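You operate a simulated robot arm through the tools that you are given. There is no shell and no other tool. Be economical: measure what you need, move in short steps, check, and stop when the job is done.

Carry out the task below with a simulated robot arm. There is one attempt and no reset: what you move stays moved.

TASK
Frame the orange flower panel: panel in, board on, both clips locked.
Fine: turn each clip a quarter turn over the board.

Only the result counts: the job must be done as asked and must still hold three seconds after the hand-in. Knocking over, shifting, dropping, spilling or breaking anything else fails it.

THE ROBOT
A 6-joint arm with a two-finger parallel gripper, fixed in place. Base frame: the origin is at the foot of the arm, x ahead of it, y to its left, z up. Lengths are in mm, angles in degrees, forces in N, time in s.
With the tool pointing down near the work surface it reaches from about 180 to 760 mm from the base axis. Its first joint turns from -166.0 to 166.0 degrees. Payload 3.91 kg.
Tool frame: the origin (TCP) lies between the finger pads and is the grasp point; the fingertips stand 30 mm ahead of it; z points along the fingers, y is the line along which they close. The gripper opens to 110 mm. The fingers are 20 mm wide and 10 mm thick; the gripper's body (48 by 112 mm) begins 55 mm behind the TCP.
Orientation is that of the tool frame in the base frame, as a unit quaternion [w, x, y, z]. With the fingers straight down and closing along the base's y, the tool's x points along the base's -x, its y along +y and its z along -z.

THE INTERFACE
- The arm moves only by the tool servo_tool. Its argument "moves" is a list of rows, each a list of 6 numbers: the shift along the tool's x, y, z in mm, then the turn, a rotation vector about the tool's x, y, z in degrees. In form: [[dx, dy, dz, wx, wy, wz], ...]. A call has 1 to 8 rows; each row shifts and turns the commanded pose from where the row before left it, along the tool's axes as they then stand. "jaw" is the closure, from 0 (fully open) to 1 (shut), set as the call begins (left out, the last holds). A row lasts 0.2 s, in which the tool goes at most 50 mm and 8.6 degrees; a call with a longer step from one row to the next is refused whole, and so is a gripper value outside its range. Where a pose cannot be reached the arm comes as near as it can. A force on the tool above 40 N (or 10 N above the force at the start of the call, whichever is more), or a blocked arm, ends the call early, and 0.2 s more pass. Each finger travels about 45 mm/s and halts on what it meets, pressing with about 33 N; the grip force reading is that of the motor and also rises with nothing between the fingers. The clock runs only during rows and for 0.2 s after the last one: add rows that do not move to give the fingers time. It gives the time, the measured TCP pose, the force on the tool (base axes), the opening and the grip force at its end, in the units of the frame above (readings bear some noise).
- Cameras (640 x 400 px; columns grow to the right, rows downward): "scene" is fixed at [225.5, 647.3, 1564.9]; the picture's right is [-0.83, -0.56, 0.00], its down [-0.37, 0.55, -0.75] and it looks along [0.42, -0.62, -0.66] (base axes); focal length 317 px, centre (320, 200). "wrist" rides on the gripper at [71, 22, -107] in the tool frame; the picture's right is [-0.29, 0.96, 0.00], its down [-0.76, -0.23, -0.61] and it looks along [-0.58, -0.18, 0.79] (tool axes); focal length 243 px, centre (320, 200). There is no depth. A picture from a camera that has moved, and an enlarged one, comes with that camera's place and axes in the base frame and with its lens. The place of the scene camera against the robot may be out by one fixed shift of up to 12 mm in any direction.
- camera(camera): a new picture of that camera. The clock stands still meanwhile.
- move_column(by): slides the trunk up (or, below 0, down) by that many mm; the arm rides with it, the base frame stays. It gives what a move gives, with no picture.
- enlarge(camera, box): a new picture of the part [left, top, right, bottom] of that camera's present view, enlarged. The clock stands still meanwhile.
- sign_off(): hands the job in; it is judged then, once.

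Go step by step. Nothing tells you positions but the pictures and the camera data: compare them with the known pose of the tool, close in by small moves and look again before you grip or let go. The budget is 120 turns and 64 pictures, counting those below and the enlarged ones. Unless the task says otherwise, let go and move clear before handing in, and close with one line.

The tools are called after "Request:" as a command line: name --pt "numbers of a row" for each row, then --argument value for the rest, lists and objects as JSON in quotes. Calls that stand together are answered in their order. servo_tool: Moves the arm, as the interface text tells. Its arguments: {"type":"object","properties":{"moves":{"type":"array"},"jaw":{"type":"number"}},"required":["moves"]} The other tools are called the same way: move_column (by) slides the trunk up or down; camera (camera) takes a picture; enlarge (camera, box) takes an enlarged picture of a part of a camera's view; sign_off () hands the job in.

At the start:

```text
time_s: 0.0
tool_pos: [354.5, 179.9, 1193.3]
orientation: [0.0, 0.0, 1.0, 0.0]
force: [0.2, -0.8, 0.8]
grip_width: 110.2
gripper_force: 0.0
trunk travel left (down, up): [-525.0, 65.0]
```

scene: 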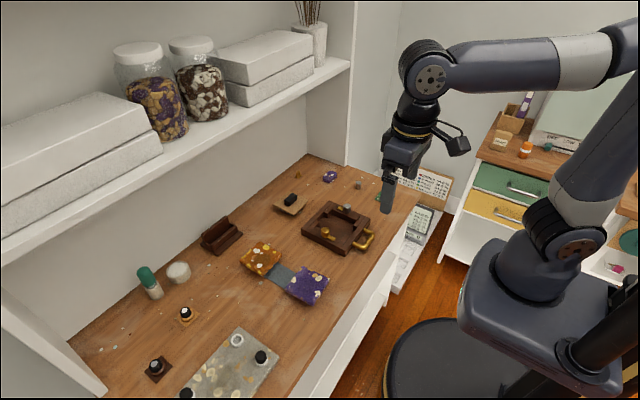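
wrist: 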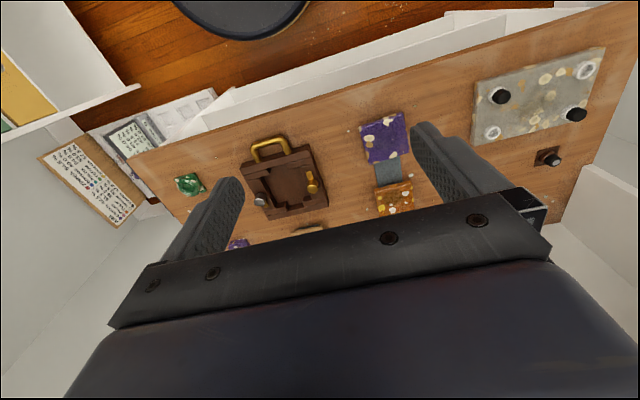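

I see a work surface with a dark wooden frame (with clips), an orange and a purple flower panel joined by a grey pad, and a board with a black knob. I'll enlarge the key regions first.

Request:
enlarge --camera "scene" --box '[260, 160, 400, 260]'

Request:
enlarge --camera "scene" --box '[190, 200, 350, 310]'

Request:
enlarge --camera "wrist" --box '[160, 80, 440, 260]'

```text
4.00 times, centred on (330, 210) of scene
camera zoom: at [225.5, 647.3, 1564.9], right [-0.83, -0.56, 0.0], down [-0.37, 0.55, -0.75], along [0.42, -0.62, -0.66], focal length 1266 px, centre (280, 160)
```

zoom: 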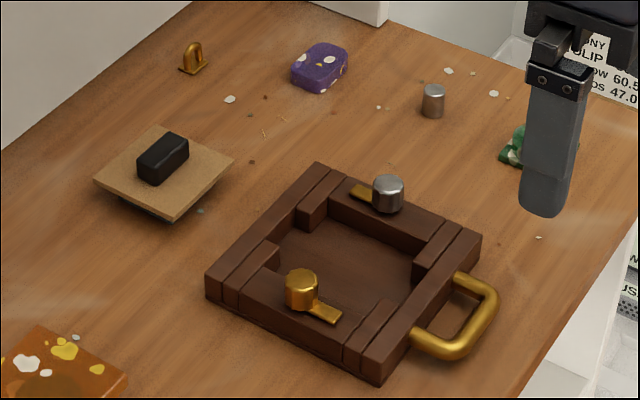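

```text
3.64 times, centred on (270, 255) of scene
camera zoom: at [225.5, 647.3, 1564.9], right [-0.83, -0.56, 0.0], down [-0.37, 0.55, -0.75], along [0.42, -0.62, -0.66], focal length 1151 px, centre (502, 0)
```

zoom: 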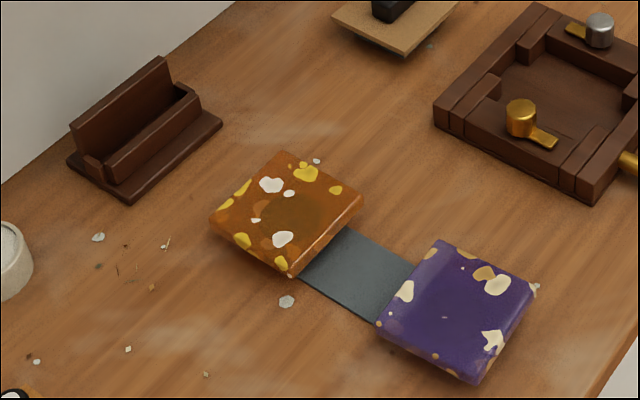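

```text
2.22 times, centred on (300, 170) of wrist
camera zoom: at [282.6, 200.7, 1300.0], right [0.29, 0.96, 0.0], down [0.76, -0.23, 0.61], along [0.58, -0.18, -0.79], focal length 539 px, centre (364, 267)
```

zoom: 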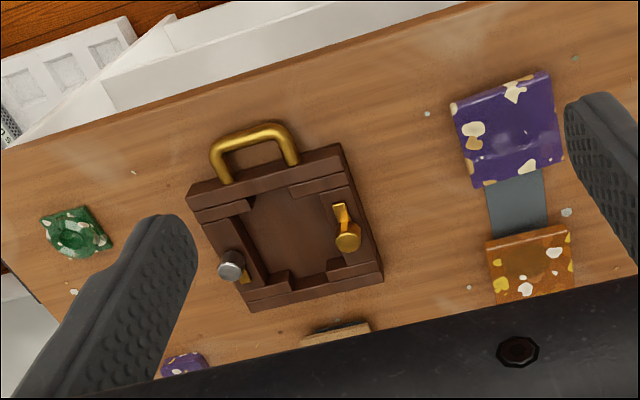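

The frame sits at about (560, 35) and the orange panel at about (675, 265). I'll bring the wrist camera closer to the frame first.

Request:
servo_tool --pt "-18 -22.4 38.6 0 0 0" --pt "-18 -22.4 38.6 0 0 0" --pt "-18 -22.4 38.6 0 0 0" --pt "-18 -22.4 38.6 0 0 0" --pt "-18 -22.4 38.6 0 0 0" --pt "0 0 0 0 0 0"

Request:
camera --camera "wrist"

```text
time_s: 1.4
tool_pos: [444.2, 66.3, 997.7]
orientation: [0.0, -0.001, 1.0, 0.0]
force: [0.5, -0.5, 0.4]
grip_width: 110.3
gripper_force: 0.1
trunk travel left (down, up): [-525.0, 65.0]
```

```text
58 pictures are left
camera wrist: at [371.1, 87.6, 1105.4], right [0.29, 0.96, 0.0], down [0.76, -0.23, 0.61], along [0.58, -0.18, -0.79], focal length 243 px, centre (320, 200)
```

wrist: 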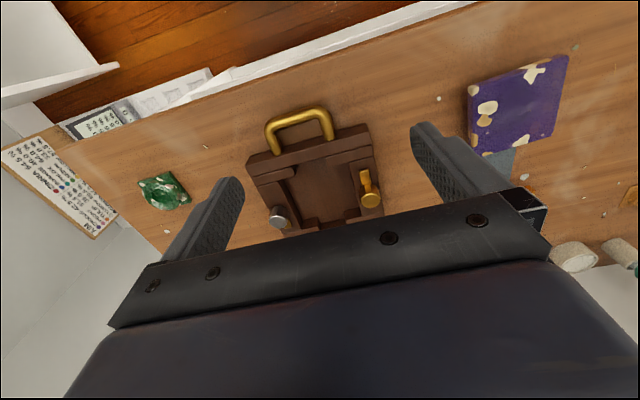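

The gripper hides the far part of the view, so I'll move forward to see the whole frame.

Request:
servo_tool --pt "-35 0 0 0 0 0" --pt "-35 0 0 0 0 0" --pt "0 0 0 0 0 0"

Request:
enlarge --camera "wrist" --box '[200, 40, 440, 190]'

```text
time_s: 2.2
tool_pos: [515.4, 65.4, 998.4]
orientation: [0.0, 0.0, 1.0, 0.0]
force: [0.6, 0.5, -0.2]
grip_width: 109.9
gripper_force: 0.1
trunk travel left (down, up): [-525.0, 65.0]
```

```text
2.67 times, centred on (320, 115) of wrist
camera zoom: at [442.8, 87.9, 1105.5], right [0.29, 0.96, 0.0], down [0.76, -0.23, 0.61], along [0.58, -0.18, -0.79], focal length 647 px, centre (320, 427)
```

zoom: 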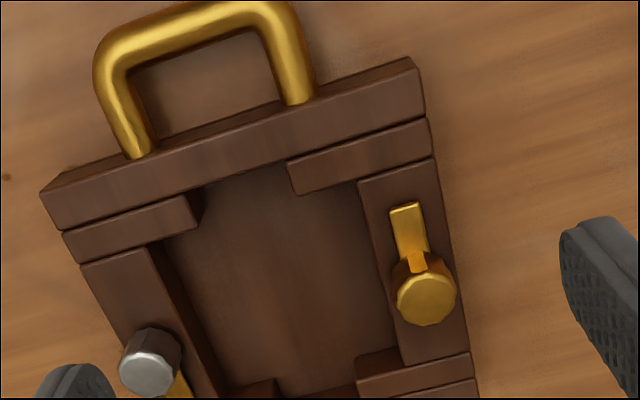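

The frame is nearly axis-aligned, centred around (560, 34), with a pocket of roughly 84 mm. Both clips need a counter-clockwise quarter turn, seen from above, to point inward. Next I'll look at the panel.

Request:
servo_tool --pt "-17.5 38.3 0 0 0 0" --pt "-17.5 38.3 0 0 0 0" --pt "-17.5 38.3 0 0 0 0" --pt "-17.5 38.3 0 0 0 0" --pt "-17.5 38.3 0 0 0 0" --pt "-17.5 38.3 0 0 0 0" --pt "0 0 0 0 0 0"

Request:
enlarge --camera "wrist" --box '[200, 40, 440, 190]'

```text
time_s: 3.8
tool_pos: [619.1, 299.8, 999.4]
orientation: [0.0, 0.0, 1.0, 0.0]
force: [0.1, -0.5, 0.0]
grip_width: 110.0
gripper_force: 0.1
trunk travel left (down, up): [-525.0, 65.0]
```

```text
2.67 times, centred on (320, 115) of wrist
camera zoom: at [546.8, 320.3, 1107.1], right [0.29, 0.96, 0.0], down [0.76, -0.23, 0.61], along [0.58, -0.18, -0.79], focal length 647 px, centre (320, 427)
```

zoom: 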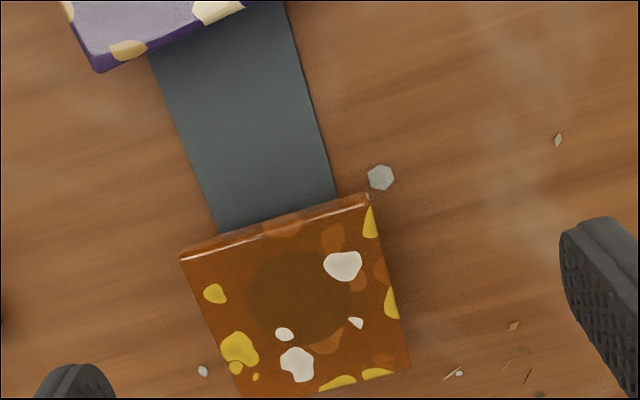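

The panel is square, about 84 mm, centred near (678, 271) and axis-aligned. The frame has finger gaps on its handle side and opposite side, so the fingers must close along x; I'll yaw −90° and look again.

Request:
servo_tool --pt "-14 -39 0 0 0 0" --pt "-14 -39 0 0 0 0" --pt "0 0 0 0 0 -8.2" --pt "0 0 0 0 0 -8.2" --pt "0 0 0 0 0 -8.2" --pt "0 0 0 0 0 -8.2" --pt "0 0 0 0 0 -8.2" --pt "0 0 0 0 0 -8.2"

Request:
servo_tool --pt "0 0 0 0 0 -8.2" --pt "0 0 0 0 0 -8.2" --pt "0 0 0 0 0 -8.2" --pt "0 0 0 0 0 -8.2" --pt "0 0 0 0 0 -8.0" --pt "0 0 0 0 0 0" --pt "0 0 0 0 0 0"

Request:
camera --camera "wrist"

```text
time_s: 5.6
tool_pos: [648.5, 218.7, 999.8]
orientation: [0.0, -0.417, 0.909, 0.0]
force: [0.5, -0.5, -0.2]
grip_width: 110.3
gripper_force: 0.0
trunk travel left (down, up): [-525.0, 65.0]
```

```text
time_s: 7.2
tool_pos: [647.9, 219.8, 999.4]
orientation: [0.0, 0.708, -0.706, 0.0]
force: [0.4, -0.3, 0.6]
grip_width: 110.0
gripper_force: 0.1
trunk travel left (down, up): [-525.0, 65.0]
```

```text
55 pictures are left
camera wrist: at [625.1, 147.9, 1107.0], right [-0.96, 0.29, 0.0], down [0.23, 0.76, 0.61], along [0.18, 0.58, -0.79], focal length 243 px, centre (320, 200)
```

wrist: 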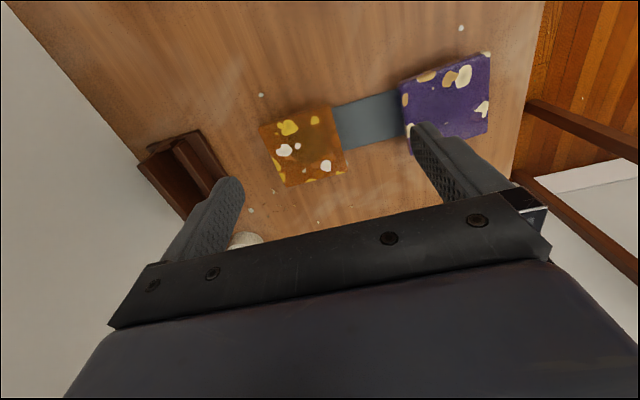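

The panel view is clear. I'll enlarge it to measure precisely.

Request:
enlarge --camera "wrist" --box '[230, 70, 390, 200]'

```text
3.08 times, centred on (310, 135) of wrist
camera zoom: at [625.1, 147.9, 1107.0], right [-0.96, 0.29, 0.0], down [0.23, 0.76, 0.61], along [0.18, 0.58, -0.79], focal length 746 px, centre (351, 400)
```

zoom: 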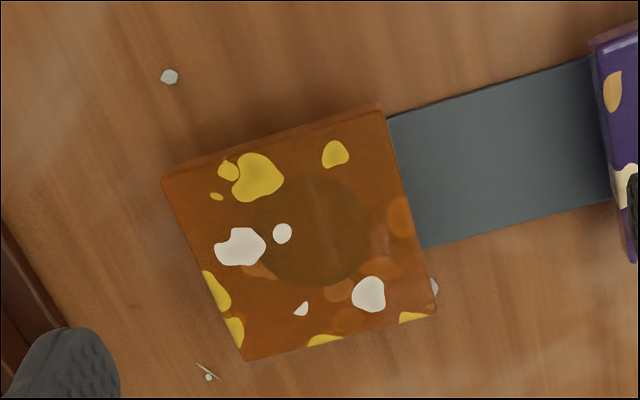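

Combining both views gives a panel centre of about (681, 270). I'll move above it with the fingers straddling along x, partway down.

Request:
servo_tool --pt "-25 -16.5 20 0 0 0" --pt "-25 -16.5 20 0 0 0" --pt "0 0 40 0 0 0" --pt "0 0 25 0 0 0" --pt "0 0 0 0 0 0"

Request:
camera --camera "wrist"

Request:
enlarge --camera "scene" --box '[200, 200, 340, 310]'

```text
time_s: 8.4
tool_pos: [683.0, 269.4, 896.0]
orientation: [0.0, 0.708, -0.707, -0.001]
force: [-0.3, 0.6, -0.4]
grip_width: 110.0
gripper_force: 0.0
trunk travel left (down, up): [-525.0, 65.0]
```

```text
53 pictures are left
camera wrist: at [660.0, 197.1, 1003.2], right [-0.96, 0.29, 0.0], down [0.23, 0.76, 0.61], along [0.18, 0.58, -0.79], focal length 243 px, centre (320, 200)
```

wrist: 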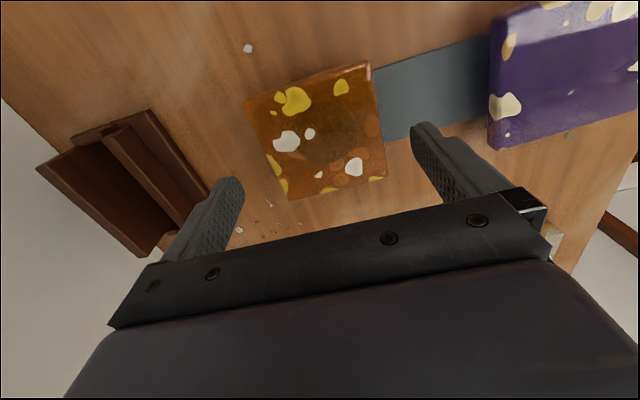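

```text
3.64 times, centred on (270, 255) of scene
camera zoom: at [225.5, 647.3, 1564.9], right [-0.83, -0.56, 0.0], down [-0.37, 0.55, -0.75], along [0.42, -0.62, -0.66], focal length 1151 px, centre (502, 0)
```

zoom: 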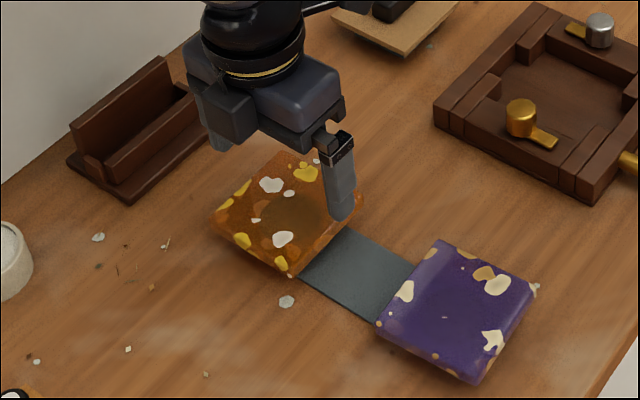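

The fingers straddle the panel. I'll go down to fingertip height of about 832 and check from the side.

Request:
servo_tool --pt "0 1.5 17 0 0 0" --pt "-0.5 0 17 0 0 0" --pt "0 0 0 0 0 0"

Request:
enlarge --camera "wrist" --box '[220, 40, 460, 200]'

Request:
enlarge --camera "scene" --box '[230, 220, 320, 280]'

```text
time_s: 9.2
tool_pos: [679.8, 269.4, 862.4]
orientation: [-0.001, 0.708, -0.707, 0.0]
force: [-0.9, 0.5, -1.3]
grip_width: 110.1
gripper_force: 0.0
trunk travel left (down, up): [-525.0, 65.0]
```

```text
2.50 times, centred on (340, 120) of wrist
camera zoom: at [657.7, 197.2, 968.4], right [-0.96, 0.29, 0.0], down [0.23, 0.76, 0.61], along [0.18, 0.58, -0.79], focal length 606 px, centre (270, 400)
```

zoom: 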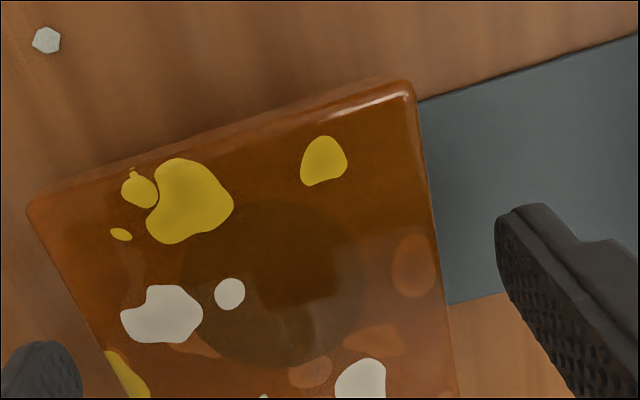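

```text
6.67 times, centred on (275, 250) of scene
camera zoom: at [225.5, 647.3, 1564.9], right [-0.83, -0.56, 0.0], down [-0.37, 0.55, -0.75], along [0.42, -0.62, -0.66], focal length 2111 px, centre (620, -133)
```

zoom: 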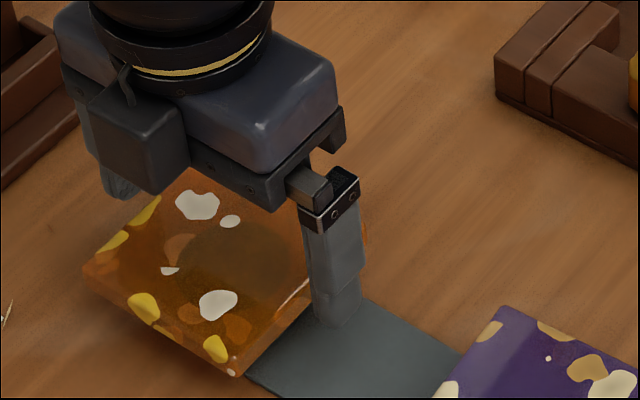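

The fingertips flank the panel just above the mat. Closing to grip.

Request:
servo_tool --pt "0 0 2 0 0 0" --pt "0 0 0 0 0 0" --pt "0 0 0 0 0 0" --pt "0 0 0 0 0 0" --jaw 1

Request:
enlarge --camera "scene" --box '[230, 220, 320, 280]'

```text
time_s: 10.2
tool_pos: [679.0, 268.0, 859.2]
orientation: [-0.001, -0.707, 0.707, -0.001]
force: [3.0, 0.9, 2.4]
grip_width: 87.2
gripper_force: 32.8
trunk travel left (down, up): [-525.0, 65.0]
```

```text
6.67 times, centred on (275, 250) of scene
camera zoom: at [225.5, 647.3, 1564.9], right [-0.83, -0.56, 0.0], down [-0.37, 0.55, -0.75], along [0.42, -0.62, -0.66], focal length 2111 px, centre (620, -133)
```

zoom: 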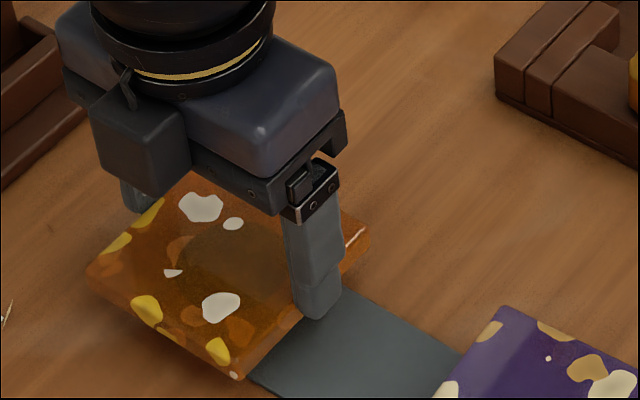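

Gripped at 87 mm. I'll lift slowly and check that it holds.

Request:
servo_tool --pt "0 0 -5 0 0 0" --pt "0 0 -10 0 0 0" --pt "0 0 -15 0 0 0" --pt "0 0 0 0 0 0"

Request:
enlarge --camera "scene" --box '[210, 190, 330, 280]'

Request:
enlarge --camera "wrist" --box '[200, 20, 460, 190]'

```text
time_s: 11.2
tool_pos: [678.9, 267.8, 888.8]
orientation: [0.0, -0.707, 0.707, 0.0]
force: [-0.2, -0.3, -1.5]
grip_width: 87.4
gripper_force: 32.9
trunk travel left (down, up): [-525.0, 65.0]
```

```text
4.44 times, centred on (270, 235) of scene
camera zoom: at [225.5, 647.3, 1564.9], right [-0.83, -0.56, 0.0], down [-0.37, 0.55, -0.75], along [0.42, -0.62, -0.66], focal length 1407 px, centre (542, 44)
```

zoom: 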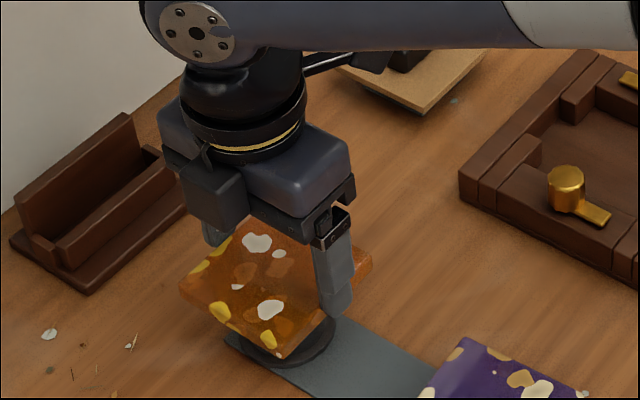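

```text
2.35 times, centred on (330, 105) of wrist
camera zoom: at [656.9, 197.6, 995.9], right [-0.96, 0.29, 0.0], down [0.23, 0.76, 0.61], along [0.18, 0.58, -0.79], focal length 571 px, centre (296, 424)
```

zoom: 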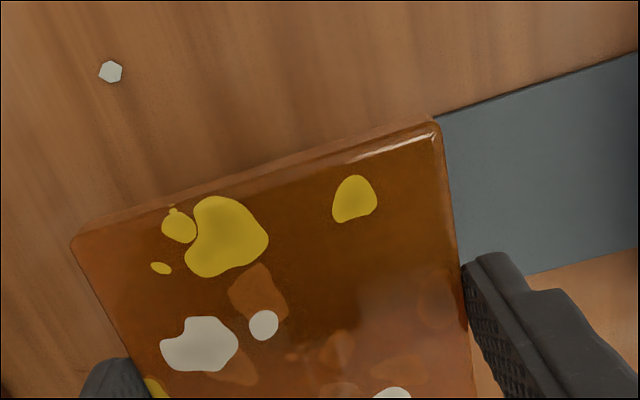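

The panel is held and was resting on a small pedestal. Carrying it to hover above the frame.

Request:
servo_tool --pt "0 10 -40 0 0 0" --pt "39 18 0 0 0 0" --pt "39 18 0 0 0 0" --pt "39 18 0 0 0 0" --pt "39 18 0 0 0 0" --pt "39 18 0 0 0 0" --pt "39 19 0 0 0 0" --pt "0 0 0 0 0 0"

Request:
camera --camera "wrist"

Request:
enlarge --camera "scene" --box '[270, 150, 400, 260]'

```text
time_s: 13.0
tool_pos: [559.2, 30.9, 925.3]
orientation: [0.0, -0.707, 0.707, 0.0]
force: [-0.3, 0.2, -1.5]
grip_width: 87.1
gripper_force: 33.0
trunk travel left (down, up): [-525.0, 65.0]
```

```text
46 pictures are left
camera wrist: at [536.5, -39.9, 1033.7], right [-0.96, 0.29, 0.0], down [0.23, 0.76, 0.61], along [0.18, 0.58, -0.79], focal length 243 px, centre (320, 200)
```

wrist: 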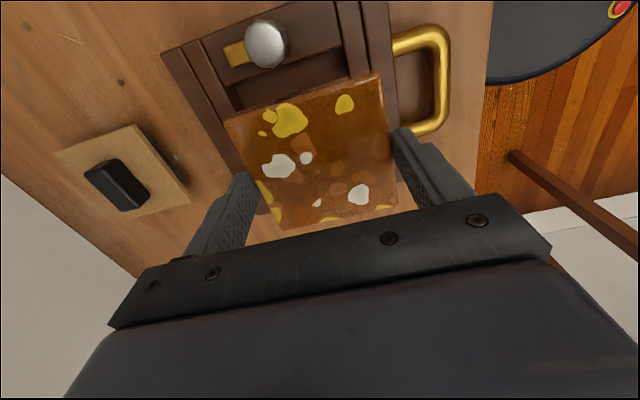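

```text
3.64 times, centred on (335, 205) of scene
camera zoom: at [225.5, 647.3, 1564.9], right [-0.83, -0.56, 0.0], down [-0.37, 0.55, -0.75], along [0.42, -0.62, -0.66], focal length 1151 px, centre (266, 182)
```

zoom: 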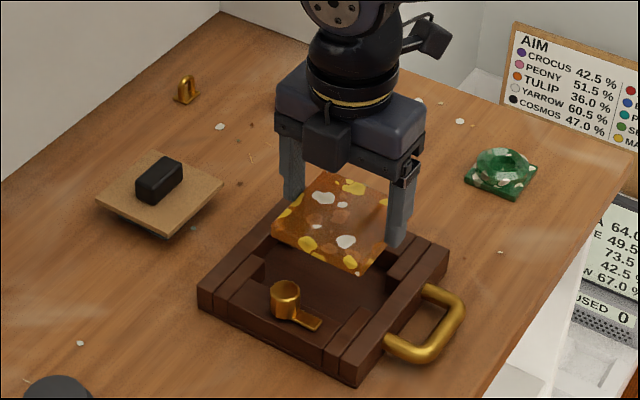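

The panel hovers over the frame. I'll zoom in to align it.

Request:
enlarge --camera "wrist" --box '[150, 0, 410, 160]'

```text
2.46 times, centred on (280, 80) of wrist
camera zoom: at [536.5, -39.9, 1033.7], right [-0.96, 0.29, 0.0], down [0.23, 0.76, 0.61], along [0.18, 0.58, -0.79], focal length 597 px, centre (418, 495)
```

zoom: 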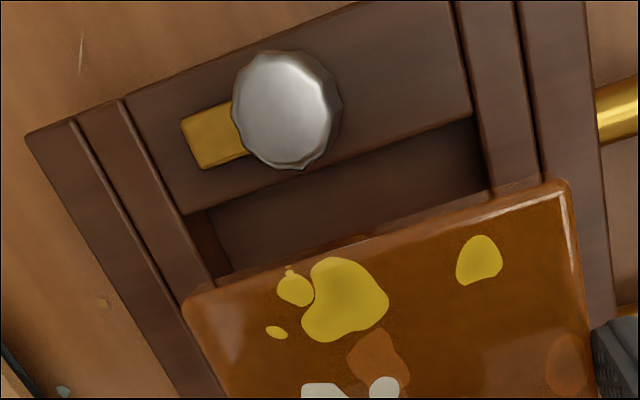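

Combining the views, the pocket is about 93 mm square, centred near (573, 29), with a rim around z ≈ 829. The held panel's centre is about (559, 35). I'll shift, trim the yaw and descend to just above the rim.

Request:
servo_tool --pt "5.8 -14 0 0 0 0.8" --pt "0 0 20 0 0 0" --pt "0 0 18 0 0 0" --pt "0 0 10 0 0 0" --pt "0 0 0 0 0 0"

Request:
enlarge --camera "wrist" --box '[150, 0, 410, 160]'

Request:
enlarge --camera "scene" --box '[290, 180, 390, 260]'

```text
time_s: 14.2
tool_pos: [574.9, 29.9, 879.7]
orientation: [-0.001, -0.702, 0.713, 0.0]
force: [-0.3, 0.7, -1.5]
grip_width: 87.3
gripper_force: 32.8
trunk travel left (down, up): [-525.0, 65.0]
```

```text
2.46 times, centred on (280, 80) of wrist
camera zoom: at [551.1, -42.2, 987.1], right [-0.95, 0.3, 0.0], down [0.24, 0.76, 0.61], along [0.18, 0.58, -0.79], focal length 597 px, centre (418, 495)
```

zoom: 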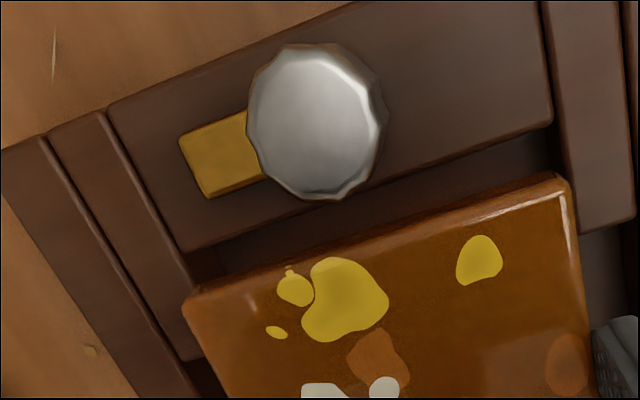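

```text
5.00 times, centred on (340, 220) of scene
camera zoom: at [225.5, 647.3, 1564.9], right [-0.83, -0.56, 0.0], down [-0.37, 0.55, -0.75], along [0.42, -0.62, -0.66], focal length 1583 px, centre (220, 100)
```

zoom: 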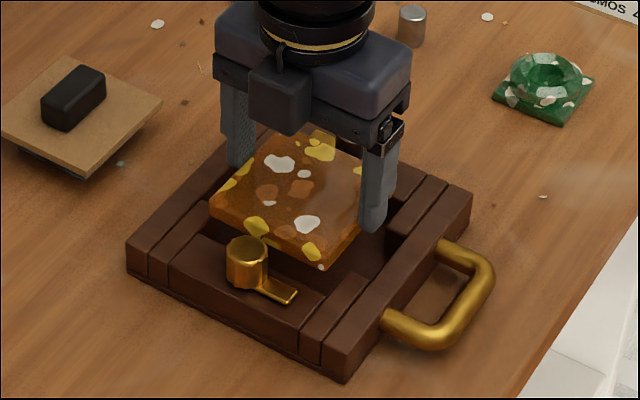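

The panel needs a 3.5 mm shift in −y, 1 mm in +x and a small yaw back. After that it can enter the pocket.

Request:
servo_tool --pt "3.5 -1 0 0 0 -0.6" --pt "0 0 0 0 0 0" --pt "0 0 6 0 0 0" --pt "0 0 6 0 0 0" --pt "0 0 0 0 0 0"

Request:
enlarge --camera "wrist" --box '[150, 0, 410, 160]'

Request:
enlarge --camera "scene" --box '[290, 180, 390, 260]'

```text
time_s: 15.4
tool_pos: [576.0, 26.0, 867.8]
orientation: [-0.001, -0.705, 0.709, 0.0]
force: [-0.2, 0.1, -1.3]
grip_width: 86.9
gripper_force: 33.7
trunk travel left (down, up): [-525.0, 65.0]
```

```text
2.46 times, centred on (280, 80) of wrist
camera zoom: at [552.4, -45.4, 975.3], right [-0.96, 0.29, 0.0], down [0.23, 0.76, 0.61], along [0.18, 0.58, -0.79], focal length 597 px, centre (418, 495)
```

zoom: 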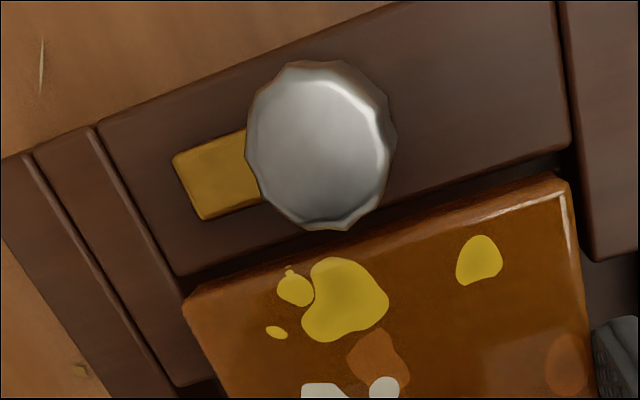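

```text
5.00 times, centred on (340, 220) of scene
camera zoom: at [225.5, 647.3, 1564.9], right [-0.83, -0.56, 0.0], down [-0.37, 0.55, -0.75], along [0.42, -0.62, -0.66], focal length 1583 px, centre (220, 100)
```

zoom: 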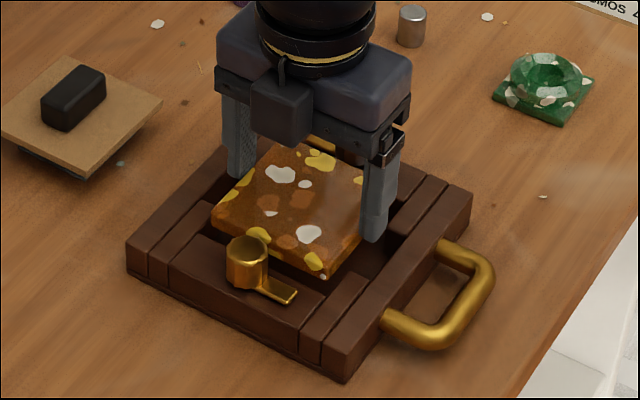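

The panel is centred with about 3 mm of clearance and parallel to the pocket. Lowering gently while watching the force.

Request:
servo_tool --pt "0 0 2 0 0 0" --pt "0 0 2 0 0 0" --pt "0 0 2 0 0 0" --pt "0 0 2 0 0 0" --pt "0 0 2 0 0 0" --pt "0 0 0 0 0 0"

Request:
enlarge --camera "scene" --box '[290, 180, 390, 260]'

```text
time_s: 16.8
tool_pos: [575.6, 25.6, 858.6]
orientation: [0.001, -0.706, 0.708, 0.0]
force: [0.3, 0.3, -1.0]
grip_width: 87.1
gripper_force: 32.8
trunk travel left (down, up): [-525.0, 65.0]
```

```text
5.00 times, centred on (340, 220) of scene
camera zoom: at [225.5, 647.3, 1564.9], right [-0.83, -0.56, 0.0], down [-0.37, 0.55, -0.75], along [0.42, -0.62, -0.66], focal length 1583 px, centre (220, 100)
```

zoom: 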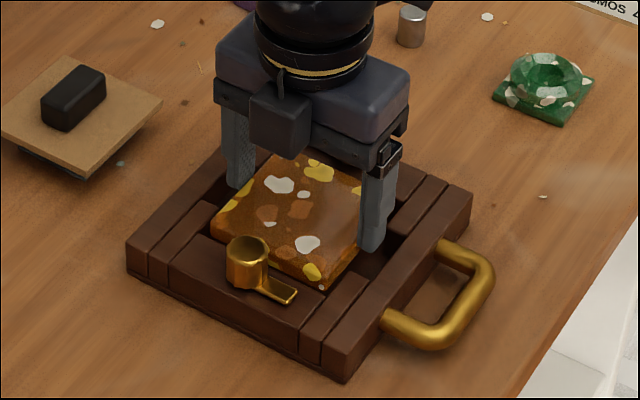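

Still free. Continuing down in small steps.

Request:
servo_tool --pt "0 0 1.5 0 0 0" --pt "0 0 1.5 0 0 0" --pt "0 0 1.5 0 0 0" --pt "0 0 1.5 0 0 0" --pt "0 0 1.5 0 0 0" --pt "0 0 0 0 0 0"

Request:
enlarge --camera "scene" --box '[290, 180, 390, 260]'

```text
time_s: 18.2
tool_pos: [575.9, 26.1, 850.9]
orientation: [-0.001, -0.706, 0.708, -0.001]
force: [-0.1, 0.4, -0.7]
grip_width: 87.1
gripper_force: 33.3
trunk travel left (down, up): [-525.0, 65.0]
```

```text
5.00 times, centred on (340, 220) of scene
camera zoom: at [225.5, 647.3, 1564.9], right [-0.83, -0.56, 0.0], down [-0.37, 0.55, -0.75], along [0.42, -0.62, -0.66], focal length 1583 px, centre (220, 100)
```

zoom: 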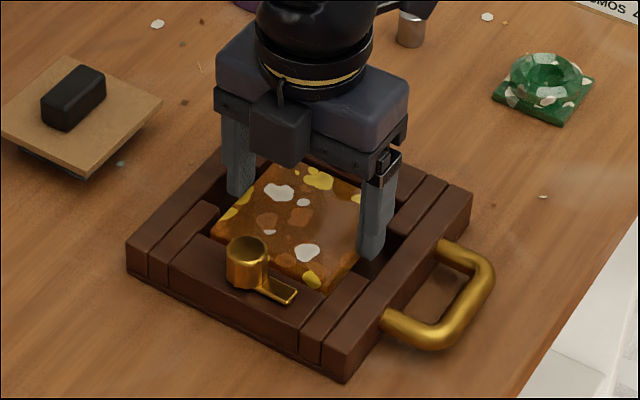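

The panel top is about level with the rim and there's no contact yet. Continuing.

Request:
servo_tool --pt "0 0 1 0 0 0" --pt "0 0 1 0 0 0" --pt "0 0 1 0 0 0" --pt "0 0 1 0 0 0" --pt "0 0 0 0 0 0"

Request:
enlarge --camera "wrist" --box '[150, 0, 410, 160]'

```text
time_s: 19.4
tool_pos: [574.8, 25.3, 848.4]
orientation: [0.001, -0.706, 0.708, 0.0]
force: [-0.7, 0.3, -0.2]
grip_width: 87.0
gripper_force: 33.1
trunk travel left (down, up): [-525.0, 65.0]
```

```text
2.46 times, centred on (280, 80) of wrist
camera zoom: at [552.4, -44.9, 954.6], right [-0.96, 0.29, 0.0], down [0.23, 0.76, 0.61], along [0.18, 0.58, -0.79], focal length 597 px, centre (418, 495)
```

zoom: 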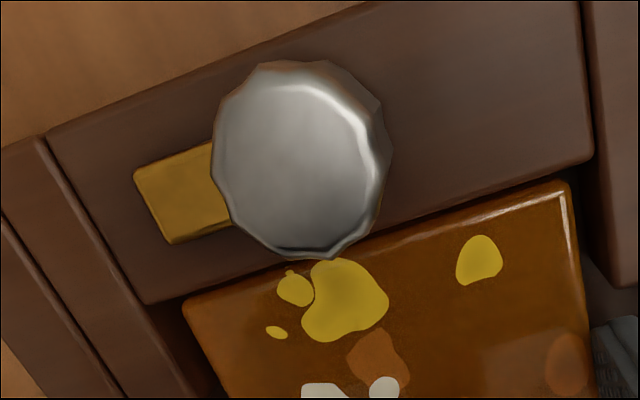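

Still aligned, and the force is rising slightly. A few more millimetres to find the seat.

Request:
servo_tool --pt "0 0 1 0 0 0" --pt "0 0 1 0 0 0" --pt "0 0 1 0 0 0" --pt "0 0 0 0 0 0"

```text
time_s: 20.4
tool_pos: [574.9, 26.2, 844.0]
orientation: [0.0, -0.705, 0.709, 0.0]
force: [0.7, 0.0, -0.1]
grip_width: 87.3
gripper_force: 32.7
trunk travel left (down, up): [-525.0, 65.0]
```

Request:
servo_tool --pt "0 0 1 0 0 0" --pt "0 0 1 0 0 0" --pt "0 0 1 0 0 0" --pt "0 0 0 0 0 0"

Request:
enlarge --camera "scene" --box '[290, 180, 390, 260]'

```text
time_s: 21.4
tool_pos: [575.3, 25.9, 843.4]
orientation: [0.002, -0.705, 0.709, -0.002]
force: [-0.1, -0.8, 24.9]
grip_width: 87.2
gripper_force: 33.4
trunk travel left (down, up): [-525.0, 65.0]
```

```text
5.00 times, centred on (340, 220) of scene
camera zoom: at [225.5, 647.3, 1564.9], right [-0.83, -0.56, 0.0], down [-0.37, 0.55, -0.75], along [0.42, -0.62, -0.66], focal length 1583 px, centre (220, 100)
```

zoom: 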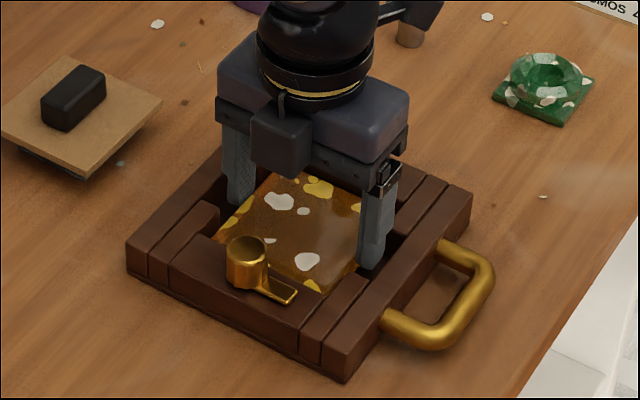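

Contact at about 25 N, so the panel is seated. I'll relieve the pressure, open slightly within the notches and withdraw.

Request:
servo_tool --pt "0 0 -2.3 0 0 0" --pt "0 0 0 0 0 0"

Request:
servo_tool --pt "0 0 0 0 0 0" --pt "0 0 0 0 0 0" --jaw 0.16

```text
time_s: 22.0
tool_pos: [575.2, 25.6, 843.3]
orientation: [0.001, -0.706, 0.708, -0.001]
force: [4.4, -0.3, 11.0]
grip_width: 87.0
gripper_force: 32.8
trunk travel left (down, up): [-525.0, 65.0]
```

```text
time_s: 22.6
tool_pos: [574.8, 25.6, 843.5]
orientation: [0.0, -0.706, 0.708, 0.0]
force: [-0.7, -0.5, 0.2]
grip_width: 92.5
gripper_force: 0.0
trunk travel left (down, up): [-525.0, 65.0]
```

Released. Lifting straight up.

Request:
servo_tool --pt "0 0 -5 0 0 0" --pt "0 0 -15 0 0 0" --pt "0 0 -35 0 0 0" --pt "0 0 -40 0 0 0" --pt "0 0 0 0 0 0"

Request:
camera --camera "wrist"

Request:
enlarge --camera "scene" --box '[270, 170, 390, 260]'

```text
time_s: 23.8
tool_pos: [576.6, 25.5, 938.4]
orientation: [0.0, -0.706, 0.708, 0.0]
force: [0.1, 1.5, 0.8]
grip_width: 92.5
gripper_force: 0.1
trunk travel left (down, up): [-525.0, 65.0]
```

```text
35 pictures are left
camera wrist: at [554.0, -45.7, 1045.4], right [-0.96, 0.29, 0.0], down [0.23, 0.76, 0.61], along [0.18, 0.58, -0.79], focal length 243 px, centre (320, 200)
```

wrist: 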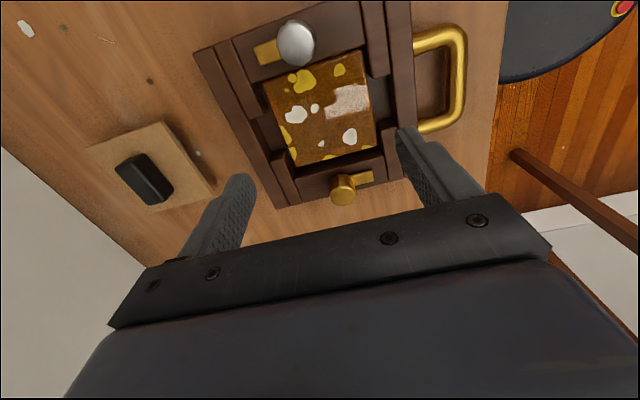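

```text
4.44 times, centred on (330, 215) of scene
camera zoom: at [225.5, 647.3, 1564.9], right [-0.83, -0.56, 0.0], down [-0.37, 0.55, -0.75], along [0.42, -0.62, -0.66], focal length 1407 px, centre (276, 133)
```

zoom: 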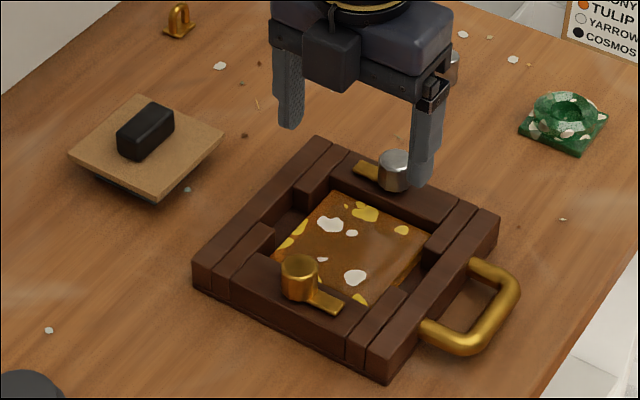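

The panel is well seated. The board is near (752, 25), close to the reach limit and near the shelf edge, so I'll approach low (TCP 900) and look.

Request:
servo_tool --pt "10 -34 9.5 0 0 0" --pt "10 -34 9.5 0 0 0" --pt "10 -34 9.5 0 0 0" --pt "10 -34 9.5 0 0 0" --pt "0 0 0 0 0 0"

Request:
camera --camera "wrist"

Request:
enlarge --camera "scene" --box '[240, 160, 360, 235]'

```text
time_s: 25.0
tool_pos: [711.6, -14.7, 900.2]
orientation: [-0.001, -0.706, 0.708, -0.001]
force: [0.4, -0.6, 1.3]
grip_width: 92.4
gripper_force: 0.1
trunk travel left (down, up): [-525.0, 65.0]
```

```text
33 pictures are left
camera wrist: at [689.4, -85.5, 1006.2], right [-0.96, 0.29, 0.0], down [0.23, 0.76, 0.61], along [0.18, 0.58, -0.79], focal length 243 px, centre (320, 200)
```

wrist: 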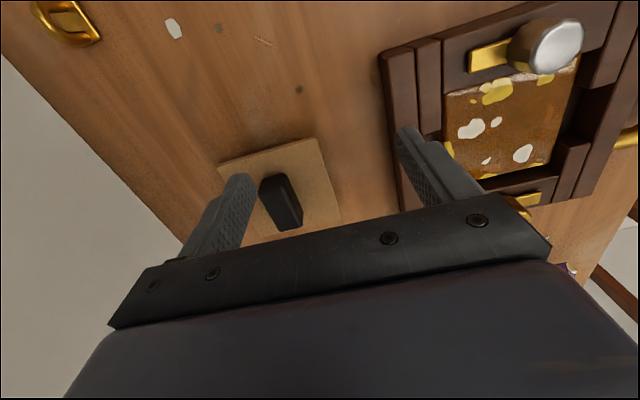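

```text
5.33 times, centred on (300, 198) of scene
camera zoom: at [225.5, 647.3, 1564.9], right [-0.83, -0.56, 0.0], down [-0.37, 0.55, -0.75], along [0.42, -0.62, -0.66], focal length 1689 px, centre (427, 213)
```

zoom: 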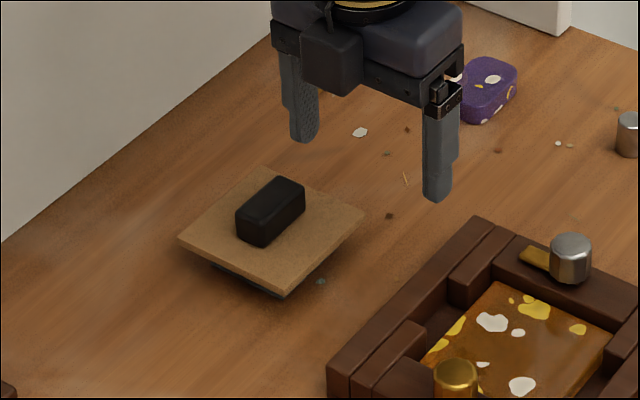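

Request:
enlarge --camera "wrist" --box '[200, 120, 360, 240]'

```text
3.33 times, centred on (280, 180) of wrist
camera zoom: at [689.4, -85.5, 1006.2], right [-0.96, 0.29, 0.0], down [0.23, 0.76, 0.61], along [0.18, 0.58, -0.79], focal length 809 px, centre (453, 267)
```

zoom: 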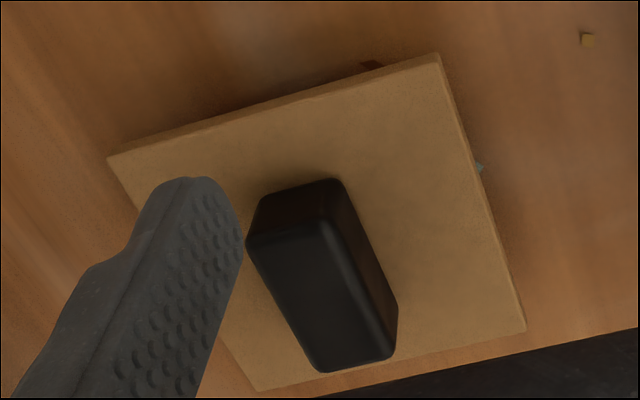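

The board's handle runs along y, about 21 mm wide, centred near (761, 33), with its top at z ≈ 846. I'll move over it with the jaw half open and see whether the arm reaches.

Request:
servo_tool --pt "-24 -25 0 0 0 0" --pt "-24 -24.5 0 0 0 0" --pt "0 0 5 0 0 0" --pt "0 0 0 0 0 0" --jaw 0.5

Request:
camera --camera "wrist"

Request:
enlarge --camera "scene" --box '[240, 140, 340, 220]'

```text
time_s: 26.0
tool_pos: [758.2, 33.6, 896.0]
orientation: [0.0, -0.706, 0.708, -0.001]
force: [0.9, 0.7, -0.9]
grip_width: 54.9
gripper_force: 0.0
trunk travel left (down, up): [-525.0, 65.0]
```

```text
30 pictures are left
camera wrist: at [735.0, -37.8, 1002.6], right [-0.96, 0.29, 0.0], down [0.23, 0.76, 0.61], along [0.18, 0.58, -0.79], focal length 243 px, centre (320, 200)
```

wrist: 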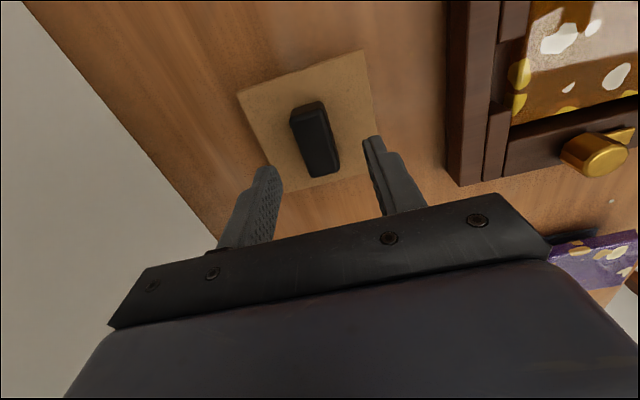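

```text
5.00 times, centred on (290, 180) of scene
camera zoom: at [225.5, 647.3, 1564.9], right [-0.83, -0.56, 0.0], down [-0.37, 0.55, -0.75], along [0.42, -0.62, -0.66], focal length 1583 px, centre (470, 300)
```

zoom: 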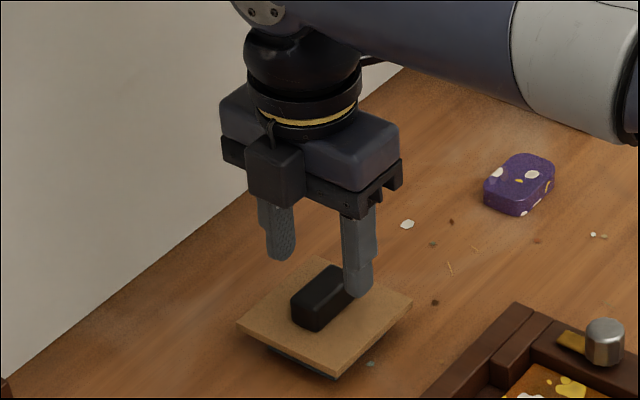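

The handle is between the fingers. Descending to grip height.

Request:
servo_tool --pt "1 -1 12 0 0 0" --pt "0 0 12 0 0 0" --pt "0 0 11 0 0 0" --pt "0 0 0 0 0 0"

Request:
enlarge --camera "scene" --box '[250, 160, 330, 220]'

```text
time_s: 27.0
tool_pos: [757.9, 33.2, 861.0]
orientation: [0.0, -0.706, 0.708, 0.0]
force: [0.5, 0.4, 0.4]
grip_width: 55.0
gripper_force: 0.0
out of reach, approached as far as the arm can: row 1
trunk travel left (down, up): [-525.0, 65.0]
```

```text
6.67 times, centred on (290, 190) of scene
camera zoom: at [225.5, 647.3, 1564.9], right [-0.83, -0.56, 0.0], down [-0.37, 0.55, -0.75], along [0.42, -0.62, -0.66], focal length 2111 px, centre (520, 267)
```

zoom: 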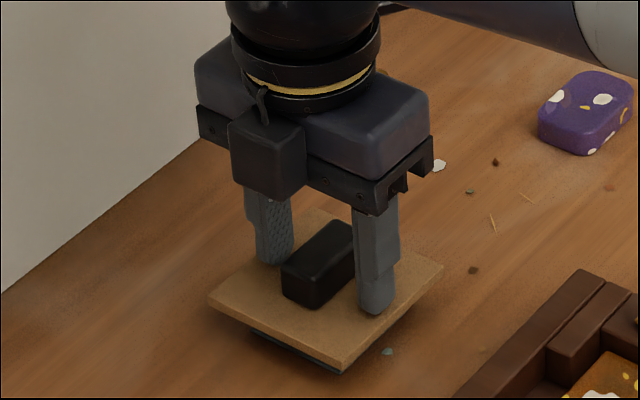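

Good position. Closing on the handle.

Request:
servo_tool --pt "0 0 0 0 0 0" --pt "0 0 0 0 0 0" --pt "0 0 0 0 0 0" --pt "0 0 0 0 0 0" --jaw 1

Request:
servo_tool --pt "0 0 -5 0 0 0" --pt "0 0 -10 0 0 0" --pt "0 5 -10 0 0 0" --pt "0 0 0 0 0 0"

Request:
enlarge --camera "scene" --box '[240, 140, 340, 220]'

```text
time_s: 28.0
tool_pos: [757.9, 32.1, 860.5]
orientation: [0.0, -0.706, 0.709, 0.0]
force: [-0.4, 0.9, -0.6]
grip_width: 23.0
gripper_force: 32.6
trunk travel left (down, up): [-525.0, 65.0]
```

```text
time_s: 29.0
tool_pos: [753.2, 32.3, 884.5]
orientation: [0.0, -0.706, 0.708, 0.0]
force: [-0.7, -0.9, -0.9]
grip_width: 22.8
gripper_force: 33.2
trunk travel left (down, up): [-525.0, 65.0]
```

```text
5.00 times, centred on (290, 180) of scene
camera zoom: at [225.5, 647.3, 1564.9], right [-0.83, -0.56, 0.0], down [-0.37, 0.55, -0.75], along [0.42, -0.62, -0.66], focal length 1583 px, centre (470, 300)
```

zoom: 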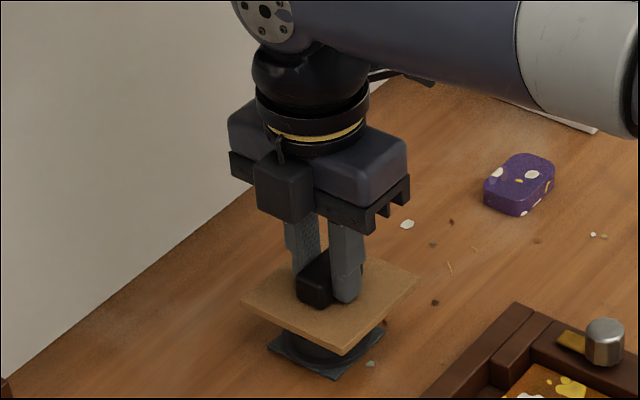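

The board is lifted. Moving it back over the frame and raising once clear of the shelf.

Request:
servo_tool --pt "0 40 0 0 0 0" --pt "0 40 -15 0 0 0" --pt "0 34 -20 0 0 0" --pt "1.5 34 -5 0 0 0" --pt "1.5 30 0 0 0 0" --pt "0 0 0 0 0 0"

Request:
enlarge --camera "wrist" --box '[170, 0, 430, 170]'

Request:
enlarge --camera "scene" --box '[280, 150, 400, 260]'

```text
time_s: 30.4
tool_pos: [574.7, 32.7, 925.8]
orientation: [0.0, -0.705, 0.709, -0.001]
force: [0.5, 0.9, -0.5]
grip_width: 22.9
gripper_force: 32.8
trunk travel left (down, up): [-525.0, 65.0]
```

```text
2.35 times, centred on (300, 85) of wrist
camera zoom: at [552.0, -39.6, 1032.8], right [-0.96, 0.29, 0.0], down [0.23, 0.76, 0.61], along [0.18, 0.58, -0.79], focal length 571 px, centre (367, 471)
```

zoom: 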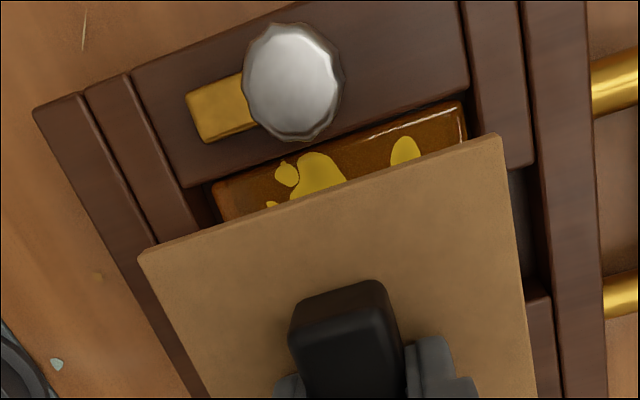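

```text
3.64 times, centred on (340, 205) of scene
camera zoom: at [225.5, 647.3, 1564.9], right [-0.83, -0.56, 0.0], down [-0.37, 0.55, -0.75], along [0.42, -0.62, -0.66], focal length 1151 px, centre (247, 182)
```

zoom: 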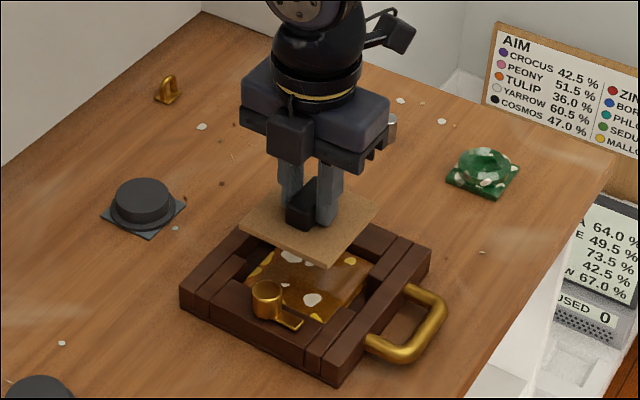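

The board is about 89 mm and the pocket about 92.5 mm. I'll shift −2.7 mm in y, trim the yaw, lower to just above the rim and recheck.

Request:
servo_tool --pt "2.7 0 0 0 0 0.6" --pt "0 0 20 0 0 0" --pt "0 0 20 0 0 0" --pt "0 0 0 0 0 0"

Request:
enlarge --camera "wrist" --box '[170, 0, 430, 170]'

Request:
enlarge --camera "scene" --box '[300, 180, 380, 250]'

```text
time_s: 31.4
tool_pos: [574.2, 26.8, 885.2]
orientation: [0.0, -0.702, 0.712, 0.0]
force: [0.2, 0.4, 0.3]
grip_width: 22.8
gripper_force: 32.7
trunk travel left (down, up): [-525.0, 65.0]
```

```text
2.35 times, centred on (300, 85) of wrist
camera zoom: at [550.9, -43.8, 992.9], right [-0.95, 0.3, 0.0], down [0.24, 0.76, 0.61], along [0.18, 0.58, -0.79], focal length 571 px, centre (367, 471)
```

zoom: 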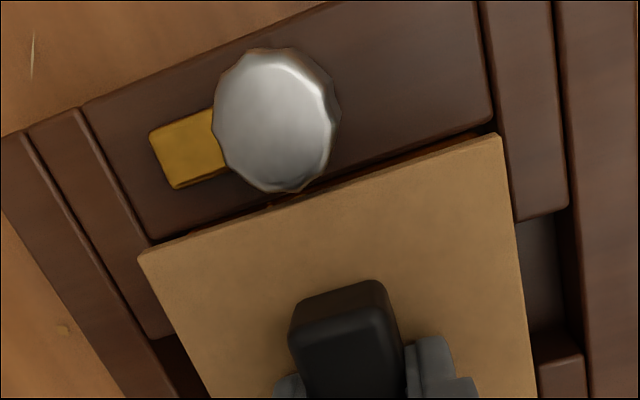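

```text
5.71 times, centred on (340, 215) of scene
camera zoom: at [225.5, 647.3, 1564.9], right [-0.83, -0.56, 0.0], down [-0.37, 0.55, -0.75], along [0.42, -0.62, -0.66], focal length 1809 px, centre (206, 114)
```

zoom: 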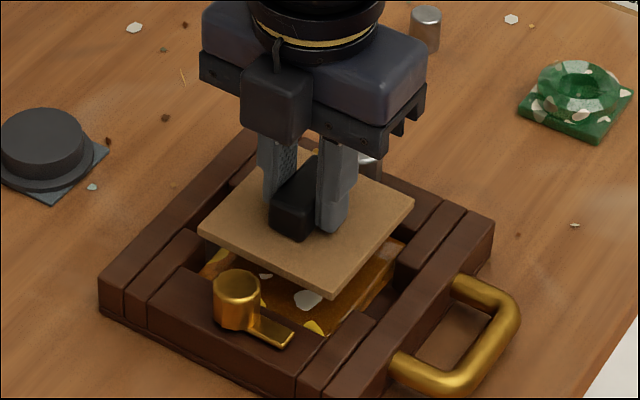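

Nearly aligned and parallel. A +1.5 mm correction in y, then I'll lower to rim level.

Request:
servo_tool --pt "-1.5 -0.5 0 0 0 0" --pt "0 0 0 0 0 0" --pt "0 0 5 0 0 0" --pt "0 0 4 0 0 0" --pt "0 0 0 0 0 0"

Request:
enlarge --camera "wrist" --box '[170, 0, 430, 170]'

```text
time_s: 32.6
tool_pos: [575.8, 28.7, 875.8]
orientation: [0.0, -0.702, 0.712, 0.0]
force: [0.0, 0.2, -0.2]
grip_width: 23.0
gripper_force: 33.1
trunk travel left (down, up): [-525.0, 65.0]
```

```text
2.35 times, centred on (300, 85) of wrist
camera zoom: at [551.4, -42.0, 983.7], right [-0.95, 0.3, 0.0], down [0.24, 0.76, 0.61], along [0.18, 0.58, -0.79], focal length 571 px, centre (367, 471)
```

zoom: 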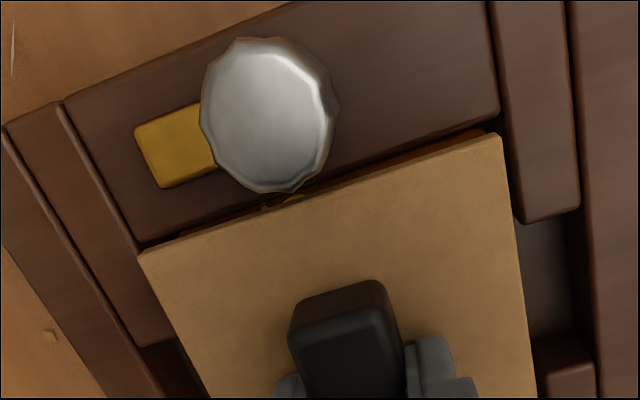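

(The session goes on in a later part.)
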